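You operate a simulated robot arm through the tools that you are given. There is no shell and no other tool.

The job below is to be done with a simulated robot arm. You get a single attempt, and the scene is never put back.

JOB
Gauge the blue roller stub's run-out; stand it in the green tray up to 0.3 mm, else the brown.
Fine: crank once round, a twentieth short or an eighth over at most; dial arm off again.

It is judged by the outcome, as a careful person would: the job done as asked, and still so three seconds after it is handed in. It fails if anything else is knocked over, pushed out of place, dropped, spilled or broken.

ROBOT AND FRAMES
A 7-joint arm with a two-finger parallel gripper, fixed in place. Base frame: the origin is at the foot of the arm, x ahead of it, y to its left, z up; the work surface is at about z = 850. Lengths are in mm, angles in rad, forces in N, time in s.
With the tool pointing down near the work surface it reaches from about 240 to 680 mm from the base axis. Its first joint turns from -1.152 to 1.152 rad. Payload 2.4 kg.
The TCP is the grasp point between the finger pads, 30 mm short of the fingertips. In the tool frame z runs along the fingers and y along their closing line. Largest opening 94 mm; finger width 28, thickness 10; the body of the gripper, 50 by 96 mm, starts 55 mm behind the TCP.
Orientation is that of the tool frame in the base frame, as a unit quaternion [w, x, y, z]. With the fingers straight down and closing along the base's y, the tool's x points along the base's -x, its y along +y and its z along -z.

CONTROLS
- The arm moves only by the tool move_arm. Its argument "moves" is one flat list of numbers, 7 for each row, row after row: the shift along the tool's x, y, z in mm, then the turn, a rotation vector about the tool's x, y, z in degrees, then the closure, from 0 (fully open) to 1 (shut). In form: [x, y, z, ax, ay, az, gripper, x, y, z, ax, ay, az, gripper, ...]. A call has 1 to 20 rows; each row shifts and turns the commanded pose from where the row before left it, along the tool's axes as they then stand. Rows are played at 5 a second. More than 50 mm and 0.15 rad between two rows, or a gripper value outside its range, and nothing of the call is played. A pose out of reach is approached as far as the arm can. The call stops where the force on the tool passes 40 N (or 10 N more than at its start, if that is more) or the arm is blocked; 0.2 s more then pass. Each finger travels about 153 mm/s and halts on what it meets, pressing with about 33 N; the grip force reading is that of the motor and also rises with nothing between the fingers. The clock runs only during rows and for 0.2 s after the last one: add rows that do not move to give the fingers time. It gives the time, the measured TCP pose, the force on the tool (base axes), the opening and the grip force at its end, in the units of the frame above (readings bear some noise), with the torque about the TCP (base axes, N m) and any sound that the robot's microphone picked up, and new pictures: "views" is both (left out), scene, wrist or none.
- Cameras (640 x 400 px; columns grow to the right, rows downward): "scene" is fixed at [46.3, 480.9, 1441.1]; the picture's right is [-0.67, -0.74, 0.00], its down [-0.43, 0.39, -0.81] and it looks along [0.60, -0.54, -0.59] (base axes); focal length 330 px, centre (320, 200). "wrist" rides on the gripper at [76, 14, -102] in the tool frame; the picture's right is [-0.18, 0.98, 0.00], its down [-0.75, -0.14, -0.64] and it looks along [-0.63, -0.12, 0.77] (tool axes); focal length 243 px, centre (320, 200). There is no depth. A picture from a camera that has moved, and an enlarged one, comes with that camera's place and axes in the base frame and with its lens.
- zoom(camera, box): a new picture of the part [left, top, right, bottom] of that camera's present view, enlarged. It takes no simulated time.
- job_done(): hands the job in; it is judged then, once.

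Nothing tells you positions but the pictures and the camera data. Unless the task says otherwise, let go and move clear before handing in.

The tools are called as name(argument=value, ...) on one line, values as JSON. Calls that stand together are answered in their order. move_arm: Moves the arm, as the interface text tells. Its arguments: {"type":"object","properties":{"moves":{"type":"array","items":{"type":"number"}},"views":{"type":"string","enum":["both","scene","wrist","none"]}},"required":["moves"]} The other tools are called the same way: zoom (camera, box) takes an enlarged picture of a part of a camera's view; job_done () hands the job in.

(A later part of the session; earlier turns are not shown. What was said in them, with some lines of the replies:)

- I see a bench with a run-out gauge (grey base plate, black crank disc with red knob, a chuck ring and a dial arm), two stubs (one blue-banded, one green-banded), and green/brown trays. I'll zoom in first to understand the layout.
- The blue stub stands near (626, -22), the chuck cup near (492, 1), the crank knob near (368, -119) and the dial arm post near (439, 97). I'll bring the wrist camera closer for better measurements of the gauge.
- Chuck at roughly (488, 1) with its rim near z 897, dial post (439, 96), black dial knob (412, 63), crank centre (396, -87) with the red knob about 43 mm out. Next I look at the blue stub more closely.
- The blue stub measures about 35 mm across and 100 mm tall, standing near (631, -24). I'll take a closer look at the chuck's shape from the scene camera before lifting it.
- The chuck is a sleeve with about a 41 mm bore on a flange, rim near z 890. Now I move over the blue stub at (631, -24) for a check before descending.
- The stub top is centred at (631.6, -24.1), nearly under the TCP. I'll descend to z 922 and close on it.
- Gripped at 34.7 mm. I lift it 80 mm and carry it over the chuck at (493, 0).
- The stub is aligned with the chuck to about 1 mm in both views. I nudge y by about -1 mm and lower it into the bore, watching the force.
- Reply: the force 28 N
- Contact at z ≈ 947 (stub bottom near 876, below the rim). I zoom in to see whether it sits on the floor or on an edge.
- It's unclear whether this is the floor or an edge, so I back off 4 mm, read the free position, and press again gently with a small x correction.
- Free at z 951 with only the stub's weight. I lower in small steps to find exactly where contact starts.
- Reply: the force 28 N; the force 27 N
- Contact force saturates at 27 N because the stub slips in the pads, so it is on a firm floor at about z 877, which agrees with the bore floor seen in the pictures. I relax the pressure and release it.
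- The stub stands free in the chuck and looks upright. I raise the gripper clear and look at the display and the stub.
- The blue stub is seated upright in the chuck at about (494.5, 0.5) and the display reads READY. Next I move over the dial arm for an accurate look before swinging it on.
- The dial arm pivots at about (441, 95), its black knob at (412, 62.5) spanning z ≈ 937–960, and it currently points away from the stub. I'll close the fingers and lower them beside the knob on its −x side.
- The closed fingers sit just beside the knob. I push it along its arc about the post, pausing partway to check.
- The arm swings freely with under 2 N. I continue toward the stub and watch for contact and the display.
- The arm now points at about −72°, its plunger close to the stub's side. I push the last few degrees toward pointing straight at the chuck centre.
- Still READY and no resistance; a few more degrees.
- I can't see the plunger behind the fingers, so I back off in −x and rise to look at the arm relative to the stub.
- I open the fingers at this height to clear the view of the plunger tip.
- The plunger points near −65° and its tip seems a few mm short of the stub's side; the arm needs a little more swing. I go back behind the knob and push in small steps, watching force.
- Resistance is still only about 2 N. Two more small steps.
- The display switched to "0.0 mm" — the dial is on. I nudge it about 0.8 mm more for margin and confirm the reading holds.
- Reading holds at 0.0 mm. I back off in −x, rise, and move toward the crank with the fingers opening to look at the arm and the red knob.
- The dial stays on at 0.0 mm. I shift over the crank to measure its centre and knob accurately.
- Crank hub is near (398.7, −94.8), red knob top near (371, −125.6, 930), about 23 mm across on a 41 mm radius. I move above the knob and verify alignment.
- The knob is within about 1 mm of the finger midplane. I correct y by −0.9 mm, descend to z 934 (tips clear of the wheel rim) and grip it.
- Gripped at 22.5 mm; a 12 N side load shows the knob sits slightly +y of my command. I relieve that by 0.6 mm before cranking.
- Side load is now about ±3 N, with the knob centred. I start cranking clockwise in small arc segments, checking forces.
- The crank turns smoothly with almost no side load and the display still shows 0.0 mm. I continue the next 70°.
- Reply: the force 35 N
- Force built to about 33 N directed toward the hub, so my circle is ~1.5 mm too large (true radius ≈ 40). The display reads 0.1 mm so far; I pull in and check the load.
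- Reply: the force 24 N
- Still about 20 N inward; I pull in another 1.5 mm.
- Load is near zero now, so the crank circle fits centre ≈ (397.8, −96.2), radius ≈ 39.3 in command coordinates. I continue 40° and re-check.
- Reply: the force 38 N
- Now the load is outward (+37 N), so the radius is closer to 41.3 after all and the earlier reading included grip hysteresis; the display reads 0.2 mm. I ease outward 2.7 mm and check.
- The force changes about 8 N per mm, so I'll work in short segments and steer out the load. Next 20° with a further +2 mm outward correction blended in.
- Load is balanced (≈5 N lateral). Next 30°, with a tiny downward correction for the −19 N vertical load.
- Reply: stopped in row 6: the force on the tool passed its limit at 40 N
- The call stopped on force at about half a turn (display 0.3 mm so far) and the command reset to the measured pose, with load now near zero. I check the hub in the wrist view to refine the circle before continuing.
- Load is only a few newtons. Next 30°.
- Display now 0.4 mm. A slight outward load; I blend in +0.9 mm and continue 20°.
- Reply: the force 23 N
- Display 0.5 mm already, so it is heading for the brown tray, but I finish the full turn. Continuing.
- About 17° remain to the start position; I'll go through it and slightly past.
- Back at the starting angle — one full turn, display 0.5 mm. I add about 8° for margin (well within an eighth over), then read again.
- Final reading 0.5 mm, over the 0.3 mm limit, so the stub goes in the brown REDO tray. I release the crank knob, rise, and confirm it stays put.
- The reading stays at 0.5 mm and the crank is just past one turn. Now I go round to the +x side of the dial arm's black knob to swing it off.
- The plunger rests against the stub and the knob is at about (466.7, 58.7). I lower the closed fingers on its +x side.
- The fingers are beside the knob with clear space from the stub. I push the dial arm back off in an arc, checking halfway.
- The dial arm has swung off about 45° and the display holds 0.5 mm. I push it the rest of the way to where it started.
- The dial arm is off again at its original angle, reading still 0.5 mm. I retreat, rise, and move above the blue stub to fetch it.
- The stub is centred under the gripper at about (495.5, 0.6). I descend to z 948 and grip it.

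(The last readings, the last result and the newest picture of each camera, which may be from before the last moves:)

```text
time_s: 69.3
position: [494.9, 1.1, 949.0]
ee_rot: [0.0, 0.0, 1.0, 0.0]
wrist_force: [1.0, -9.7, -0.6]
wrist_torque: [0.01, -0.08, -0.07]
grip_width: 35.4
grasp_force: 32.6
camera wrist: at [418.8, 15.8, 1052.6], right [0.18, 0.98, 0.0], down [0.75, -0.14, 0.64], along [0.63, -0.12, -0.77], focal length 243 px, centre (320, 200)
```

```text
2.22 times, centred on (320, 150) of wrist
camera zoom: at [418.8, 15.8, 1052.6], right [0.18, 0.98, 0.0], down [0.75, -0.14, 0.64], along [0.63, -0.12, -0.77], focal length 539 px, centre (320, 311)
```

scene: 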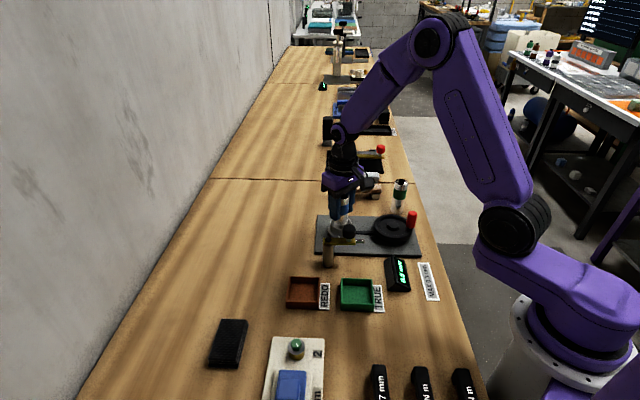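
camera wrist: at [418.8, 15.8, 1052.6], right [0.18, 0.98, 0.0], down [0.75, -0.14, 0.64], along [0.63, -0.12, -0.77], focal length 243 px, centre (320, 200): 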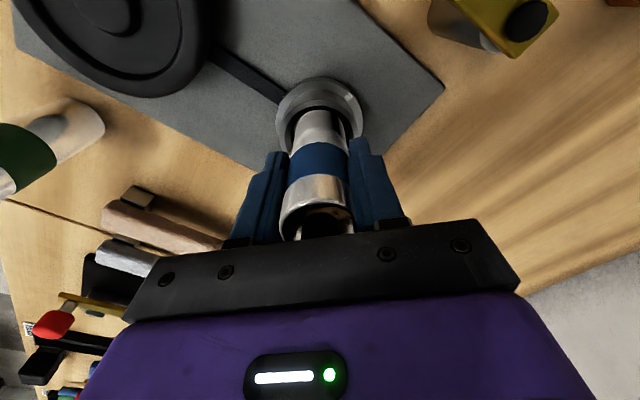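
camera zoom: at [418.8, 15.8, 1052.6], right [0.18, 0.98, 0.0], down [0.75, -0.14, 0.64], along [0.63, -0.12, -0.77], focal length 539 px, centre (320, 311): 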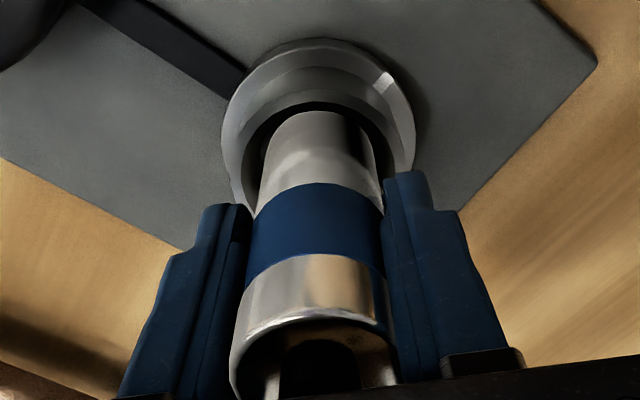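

Gripped. I lift the stub straight out of the chuck to z ≈ 1074, then move toward the trays to measure the brown one.

move_arm(moves=[0, 0, -8, 0, 0, 0, 1, 0, 0, -12, 0, 0, 0, 1, 0, 0, -26, 0, 0, 0, 1, 0, 0, -40, 0, 0, 0, 1, 0, 0, -40, 0, 0, 0, 1, 25, 30, 0, 0, 0, 0, 1, 25, 35, 0, 0, 0, 0, 1, 25, 35, 0, 0, 0, 0, 1, 15, 20, 0, 0, 0, 0, 1, 0, 0, 0, 0, 0, 0, 1, 0, 0, 0, 0, 0, 0, 1], views="both")

zoom(camera="wrist", box=[280, 0, 480, 180])

zoom(camera="scene", box=[270, 180, 430, 320])

```text
time_s: 71.7
position: [405.3, 121.0, 1073.1]
ee_rot: [0.0, -0.001, 1.0, 0.0]
wrist_force: [-0.9, 0.0, -3.2]
wrist_torque: [0.03, -0.03, 0.03]
grip_width: 35.3
grasp_force: 33.3
camera wrist: at [328.7, 135.5, 1177.8], right [0.18, 0.98, 0.0], down [0.75, -0.14, 0.64], along [0.63, -0.12, -0.77], focal length 243 px, centre (320, 200)
```

scene: 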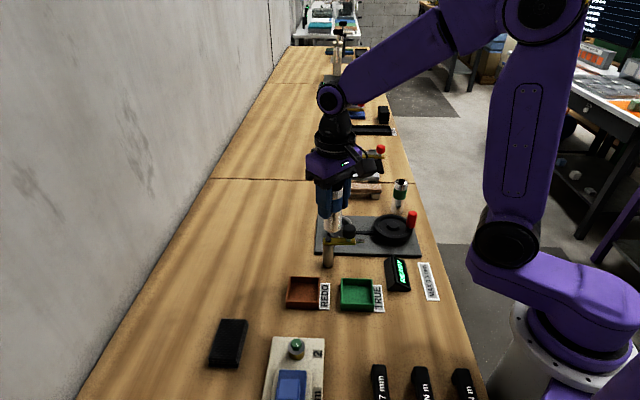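
wrist: 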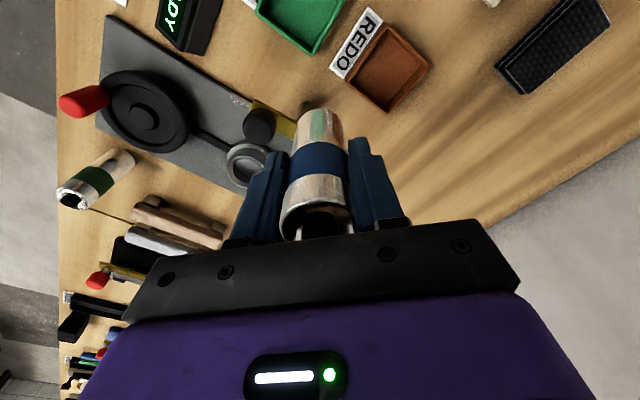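

```text
2.22 times, centred on (380, 90) of wrist
camera zoom: at [328.7, 135.5, 1177.8], right [0.18, 0.98, 0.0], down [0.75, -0.14, 0.64], along [0.63, -0.12, -0.77], focal length 539 px, centre (187, 444)
```

zoom: 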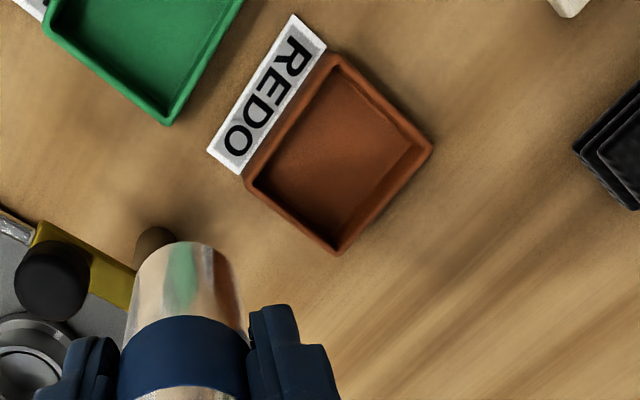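

```text
2.86 times, centred on (350, 250) of scene
camera zoom: at [46.4, 480.9, 1441.1], right [-0.67, -0.74, 0.0], down [-0.43, 0.39, -0.81], along [0.6, -0.54, -0.59], focal length 942 px, centre (234, 57)
```

zoom: 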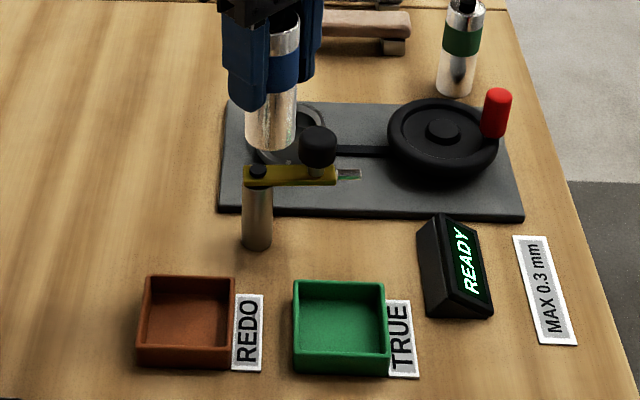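

The display reset to READY once the stub left the chuck. The brown tray is a 67 mm square turned 45°, centred near (408.5, 198). I move over it and come down partway to check alignment.

move_arm(moves=[-1.5, 39, 0, 0, 0, 0, 1, -1.5, 39, 0, 0, 0, 0, 1, 0, 0, 25, 0, 0, 0, 1, 0, 0, 25, 0, 0, 0, 1, 0, 0, 20, 0, 0, 0, 1, 0, 0, 0, 0, 0, 0, 1, 0, 0, 0, 0, 0, 0, 1], views="both")

zoom(camera="wrist", box=[220, 0, 420, 180])

zoom(camera="scene", box=[260, 200, 380, 320])

```text
time_s: 73.3
position: [406.5, 199.4, 1004.6]
ee_rot: [0.0, 0.0, 1.0, 0.0]
wrist_force: [0.1, -0.8, -3.7]
wrist_torque: [-0.02, 0.03, -0.03]
grip_width: 35.1
grasp_force: 33.2
camera wrist: at [329.4, 214.3, 1107.9], right [0.18, 0.98, 0.0], down [0.75, -0.14, 0.64], along [0.63, -0.12, -0.77], focal length 243 px, centre (320, 200)
```

scene: 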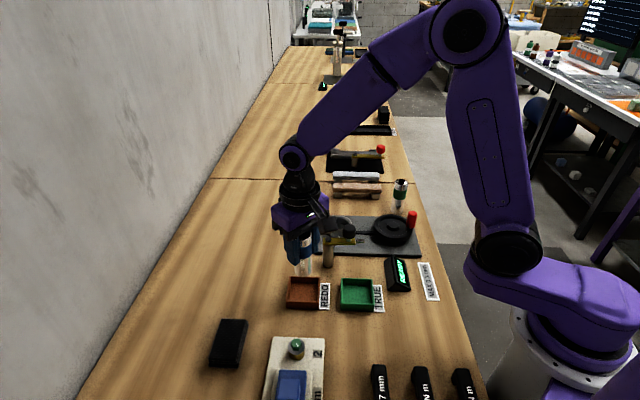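
wrist: 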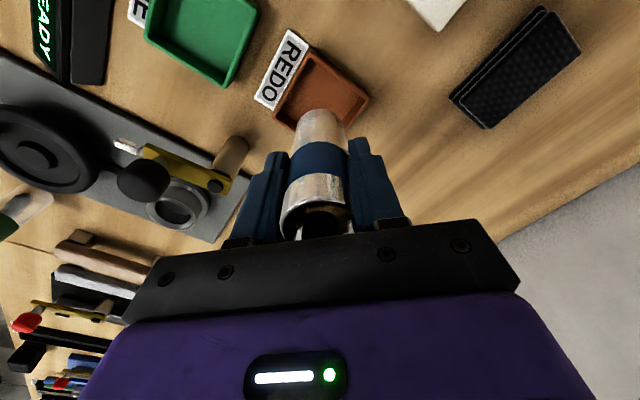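

```text
2.22 times, centred on (320, 90) of wrist
camera zoom: at [329.4, 214.3, 1107.9], right [0.18, 0.98, 0.0], down [0.75, -0.14, 0.64], along [0.63, -0.12, -0.77], focal length 539 px, centre (320, 444)
```

zoom: 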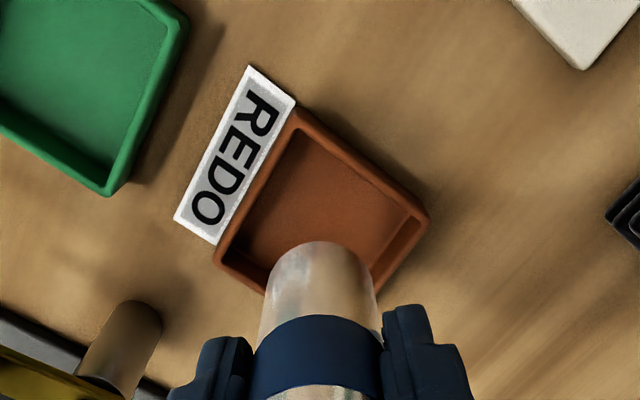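

```text
3.33 times, centred on (320, 260) of scene
camera zoom: at [46.4, 480.9, 1441.1], right [-0.67, -0.74, 0.0], down [-0.43, 0.39, -0.81], along [0.6, -0.54, -0.59], focal length 1099 px, centre (320, 0)
```

zoom: 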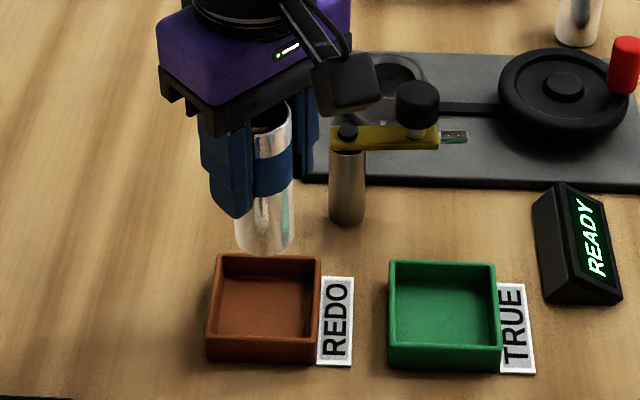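

The stub is centred over the brown tray within about 2 mm in both views. I lower it toward the tray floor.

move_arm(moves=[-0.5, 0, 25, 0, 0, 0, 1, 0, 0, 25, 0, 0, 0, 1, 0, 0, 15, 0, 0, 0, 1, 0, 0, 8, 0, 0, 0, 1, 0, 0, 0, 0, 0, 0, 1], views="both")

zoom(camera="scene", box=[260, 200, 380, 320])

zoom(camera="wrist", box=[220, 20, 420, 200])

```text
time_s: 74.5
position: [407.1, 198.9, 930.3]
ee_rot: [0.0, 0.0, 1.0, -0.001]
wrist_force: [-0.1, 0.2, -3.5]
wrist_torque: [-0.02, 0.02, -0.01]
grip_width: 35.5
grasp_force: 33.1
camera wrist: at [331.1, 214.2, 1034.4], right [0.18, 0.98, 0.0], down [0.75, -0.14, 0.64], along [0.63, -0.12, -0.77], focal length 243 px, centre (320, 200)
```

scene: 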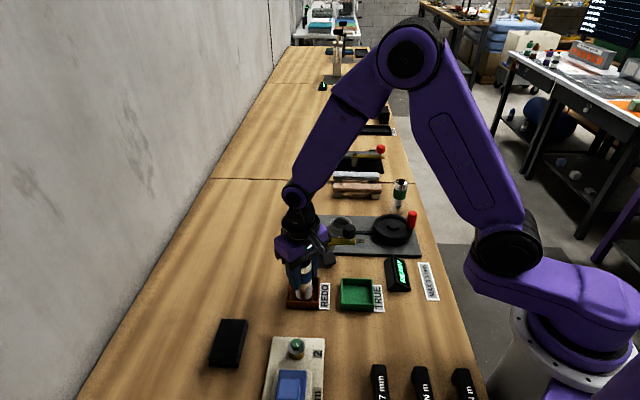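
wrist: 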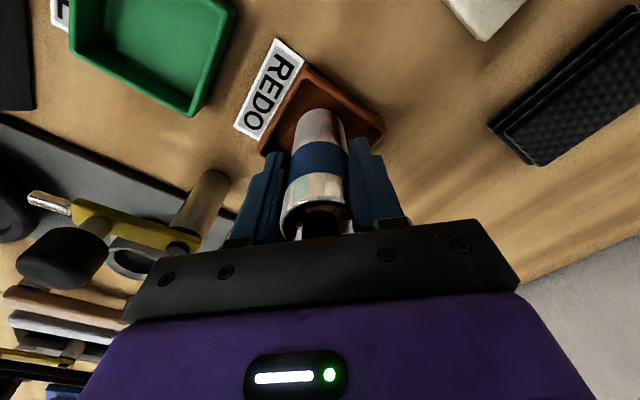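

```text
3.33 times, centred on (320, 260) of scene
camera zoom: at [46.4, 480.9, 1441.1], right [-0.67, -0.74, 0.0], down [-0.43, 0.39, -0.81], along [0.6, -0.54, -0.59], focal length 1099 px, centre (320, 0)
```

zoom: 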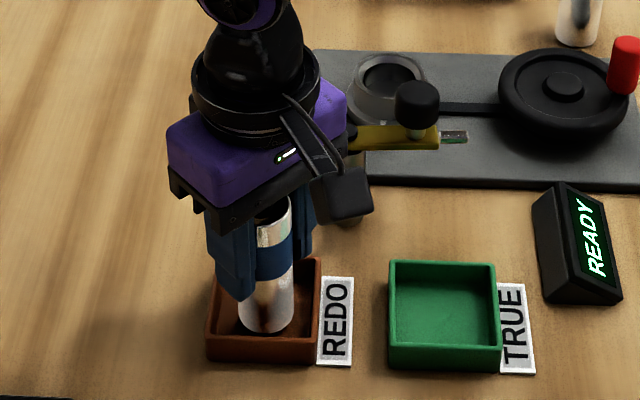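

```text
2.22 times, centred on (320, 110) of wrist
camera zoom: at [331.1, 214.2, 1034.4], right [0.18, 0.98, 0.0], down [0.75, -0.14, 0.64], along [0.63, -0.12, -0.77], focal length 539 px, centre (320, 400)
```

zoom: 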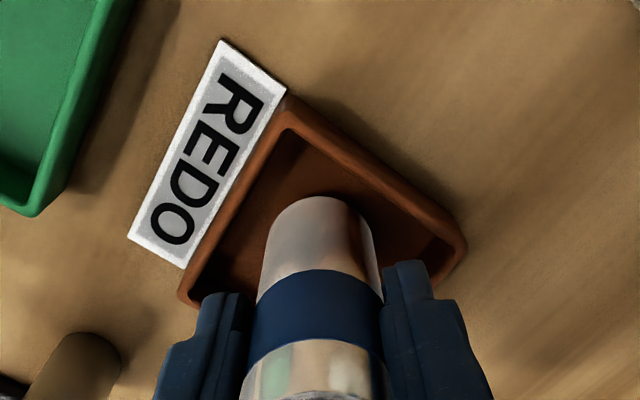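

The stub hangs well inside the brown tray. I lower in small steps until it touches the floor.

move_arm(moves=[0, 0, 1.5, 0, 0, 0, 1, 0, 0, 1.5, 0, 0, 0, 1, 0, 0, 0, 0, 0, 0, 1], views="none")

move_arm(moves=[0, 0, 1.5, 0, 0, 0, 1, 0, 0, 0, 0, 0, 0, 1], views="none")

```text
time_s: 75.3
position: [407.9, 199.5, 927.8]
ee_rot: [0.0, 0.001, 1.0, -0.001]
wrist_force: [-0.6, 0.5, -3.1]
wrist_torque: [-0.01, -0.02, -0.01]
grip_width: 35.2
grasp_force: 32.6
```

```text
time_s: 75.9
position: [408.7, 199.7, 926.3]
ee_rot: [0.0, 0.0, 1.0, -0.001]
wrist_force: [0.0, 0.7, -3.2]
wrist_torque: [0.02, 0.0, 0.01]
grip_width: 35.4
grasp_force: 33.3
```

move_arm(moves=[0, 0, 1, 0, 0, 0, 1, 0, 0, 0, 0, 0, 0, 1], views="none")

move_arm(moves=[0, 0, 1, 0, 0, 0, 1, 0, 0, 0, 0, 0, 0, 1], views="none")

```text
time_s: 76.5
position: [407.5, 200.1, 925.4]
ee_rot: [0.0, 0.0, 1.0, 0.0]
wrist_force: [1.2, 0.9, -2.3]
wrist_torque: [-0.04, 0.0, 0.0]
grip_width: 35.2
grasp_force: 33.2
```

```text
time_s: 77.1
position: [409.2, 199.2, 924.6]
ee_rot: [0.001, 0.0, 1.0, 0.001]
wrist_force: [-2.8, -0.1, 2.4]
wrist_torque: [-0.02, 0.02, 0.01]
grip_width: 35.4
grasp_force: 33.3
```

The floor takes the weight now (force went from −3 to +2.4 N). I release and rise straight up.

move_arm(moves=[0, 0, 0.3, 0, 0, 0, 1, 0, 0, 0, 0, 0, 0, 0.8, 0, 0, 0, 0, 0, 0, 0.58, 0, 0, 0, 0, 0, 0, 0.45, 0, 0, 0, 0, 0, 0, 0.4, 0, 0, 0, 0, 0, 0, 0.4], views="both")

zoom(camera="wrist", box=[220, 20, 420, 240])

zoom(camera="scene", box=[260, 200, 380, 320])

```text
time_s: 78.5
position: [407.9, 199.6, 924.1]
ee_rot: [0.0, 0.0, 1.0, -0.001]
wrist_force: [-0.3, -0.1, 0.4]
wrist_torque: [-0.03, 0.0, 0.01]
grip_width: 56.5
grasp_force: 0.0
camera wrist: at [331.8, 214.2, 1027.9], right [0.18, 0.98, 0.0], down [0.75, -0.14, 0.64], along [0.63, -0.12, -0.77], focal length 243 px, centre (320, 200)
```

scene: 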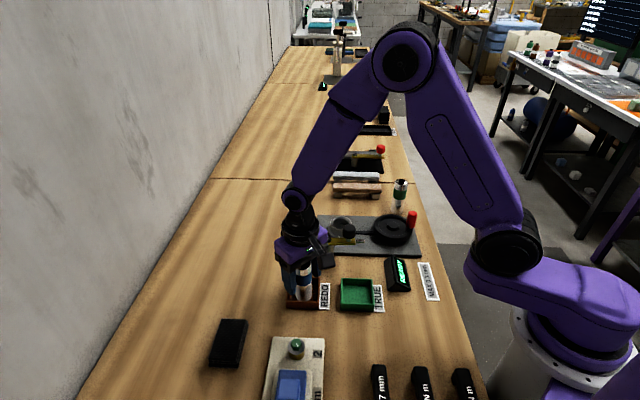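
wrist: 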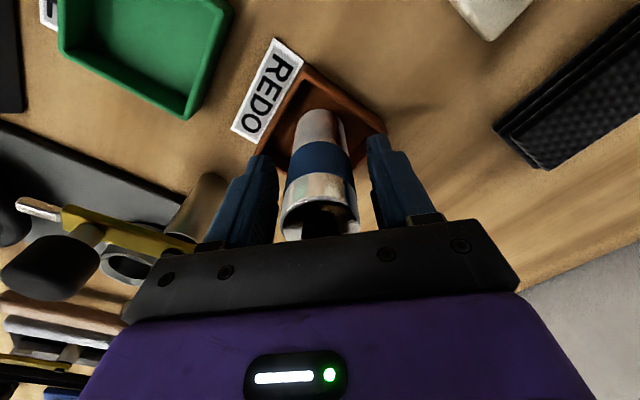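

```text
1.82 times, centred on (320, 130) of wrist
camera zoom: at [331.8, 214.2, 1027.9], right [0.18, 0.98, 0.0], down [0.75, -0.14, 0.64], along [0.63, -0.12, -0.77], focal length 441 px, centre (320, 327)
```

zoom: 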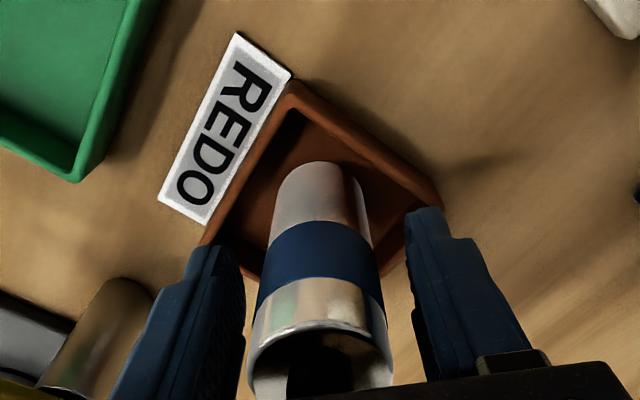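

```text
3.33 times, centred on (320, 260) of scene
camera zoom: at [46.3, 480.9, 1441.1], right [-0.67, -0.74, 0.0], down [-0.43, 0.39, -0.81], along [0.6, -0.54, -0.59], focal length 1099 px, centre (320, 0)
```

zoom: 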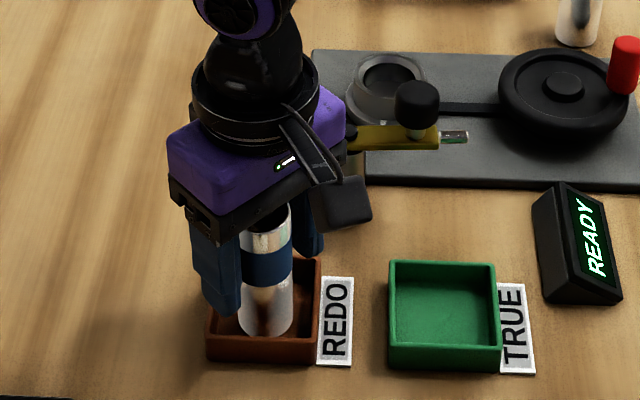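

The stub stands on its own in the brown tray. I rise straight up clear of it and check the whole scene.

move_arm(moves=[0, 0, -10, 0, 0, 0, 0.4, 0, 0, -25, 0, 0, 0, 0.4, 0, 0, -40, 0, 0, 0, 0.4, 0, 0, -45, 0, 0, 0, 0.4, 0, 0, -45, 0, 0, 0, 0.4, 10, -30, -20, 0, 0, 0, 0.4, 10, -35, 0, 0, 0, 0, 0.4, 0, 0, 0, 0, 0, 0, 0.4], views="both")

zoom(camera="scene", box=[260, 170, 450, 330])

zoom(camera="wrist", box=[200, 0, 520, 220])

```text
time_s: 80.3
position: [388.0, 134.2, 1111.9]
ee_rot: [0.0, -0.001, 1.0, 0.001]
wrist_force: [0.7, -0.3, -0.2]
wrist_torque: [0.05, 0.02, -0.02]
grip_width: 56.6
grasp_force: 0.2
camera wrist: at [310.9, 149.0, 1215.6], right [0.18, 0.98, 0.0], down [0.75, -0.14, 0.64], along [0.63, -0.12, -0.77], focal length 243 px, centre (320, 200)
```

scene: 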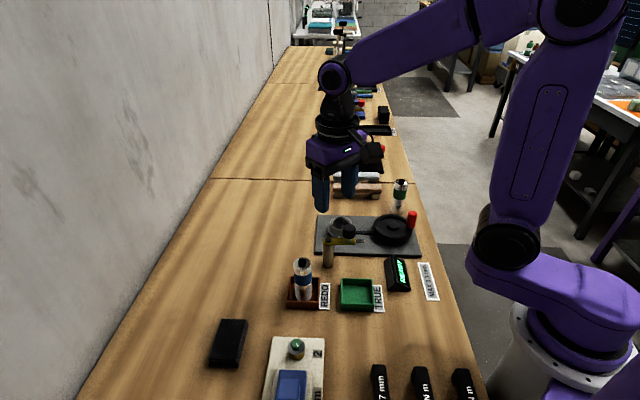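
wrist: 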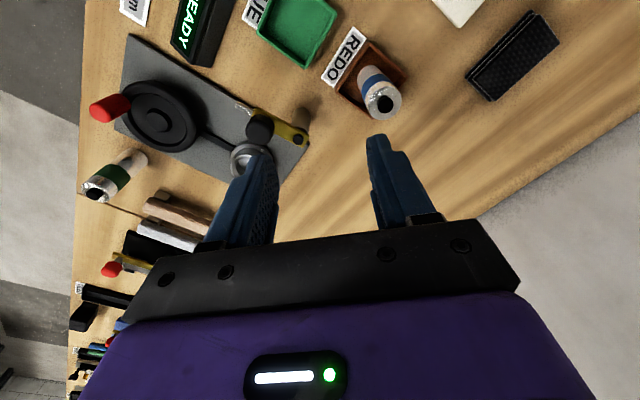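

```text
2.50 times, centred on (355, 250) of scene
camera zoom: at [46.3, 480.9, 1441.1], right [-0.67, -0.74, 0.0], down [-0.43, 0.39, -0.81], along [0.6, -0.54, -0.59], focal length 824 px, centre (232, 75)
```

zoom: 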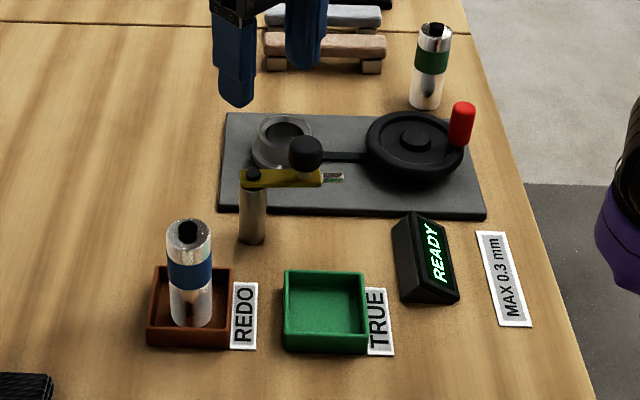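

```text
1.82 times, centred on (360, 110) of wrist
camera zoom: at [310.9, 149.0, 1215.6], right [0.18, 0.98, 0.0], down [0.75, -0.14, 0.64], along [0.63, -0.12, -0.77], focal length 441 px, centre (247, 364)
```

zoom: 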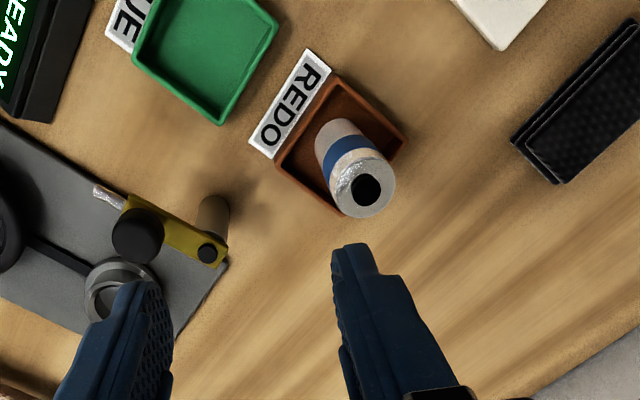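

The blue stub stands upright in the brown REDO tray. Its measured run-out is 0.5 mm, over the 0.3 mm limit. The crank went once round plus about 7°, the dial arm is back off, the gripper is clear and nothing else has moved, so I hand the job in.

job_done()

```text
The job is handed in.
```

The blue roller stub measured 0.5 mm run-out, over the 0.3 mm limit, so I stood it upright in the brown (REDO) tray.

- **Crank:** I turned it once round plus roughly 7°, inside the eighth-over allowance. Partway round, one move stopped at the 40 N force limit. I carried on in smaller steps and completed the turn.
- **Dial arm:** I swung it off again to about where it started. The reading held at 0.5 mm until I lifted the stub out, then the display went back to READY.
- **Everything else:** nothing else looked knocked or shifted in the final pictures, and the gripper was open and clear when I handed in. The handover was accepted, but it gave no verdict.
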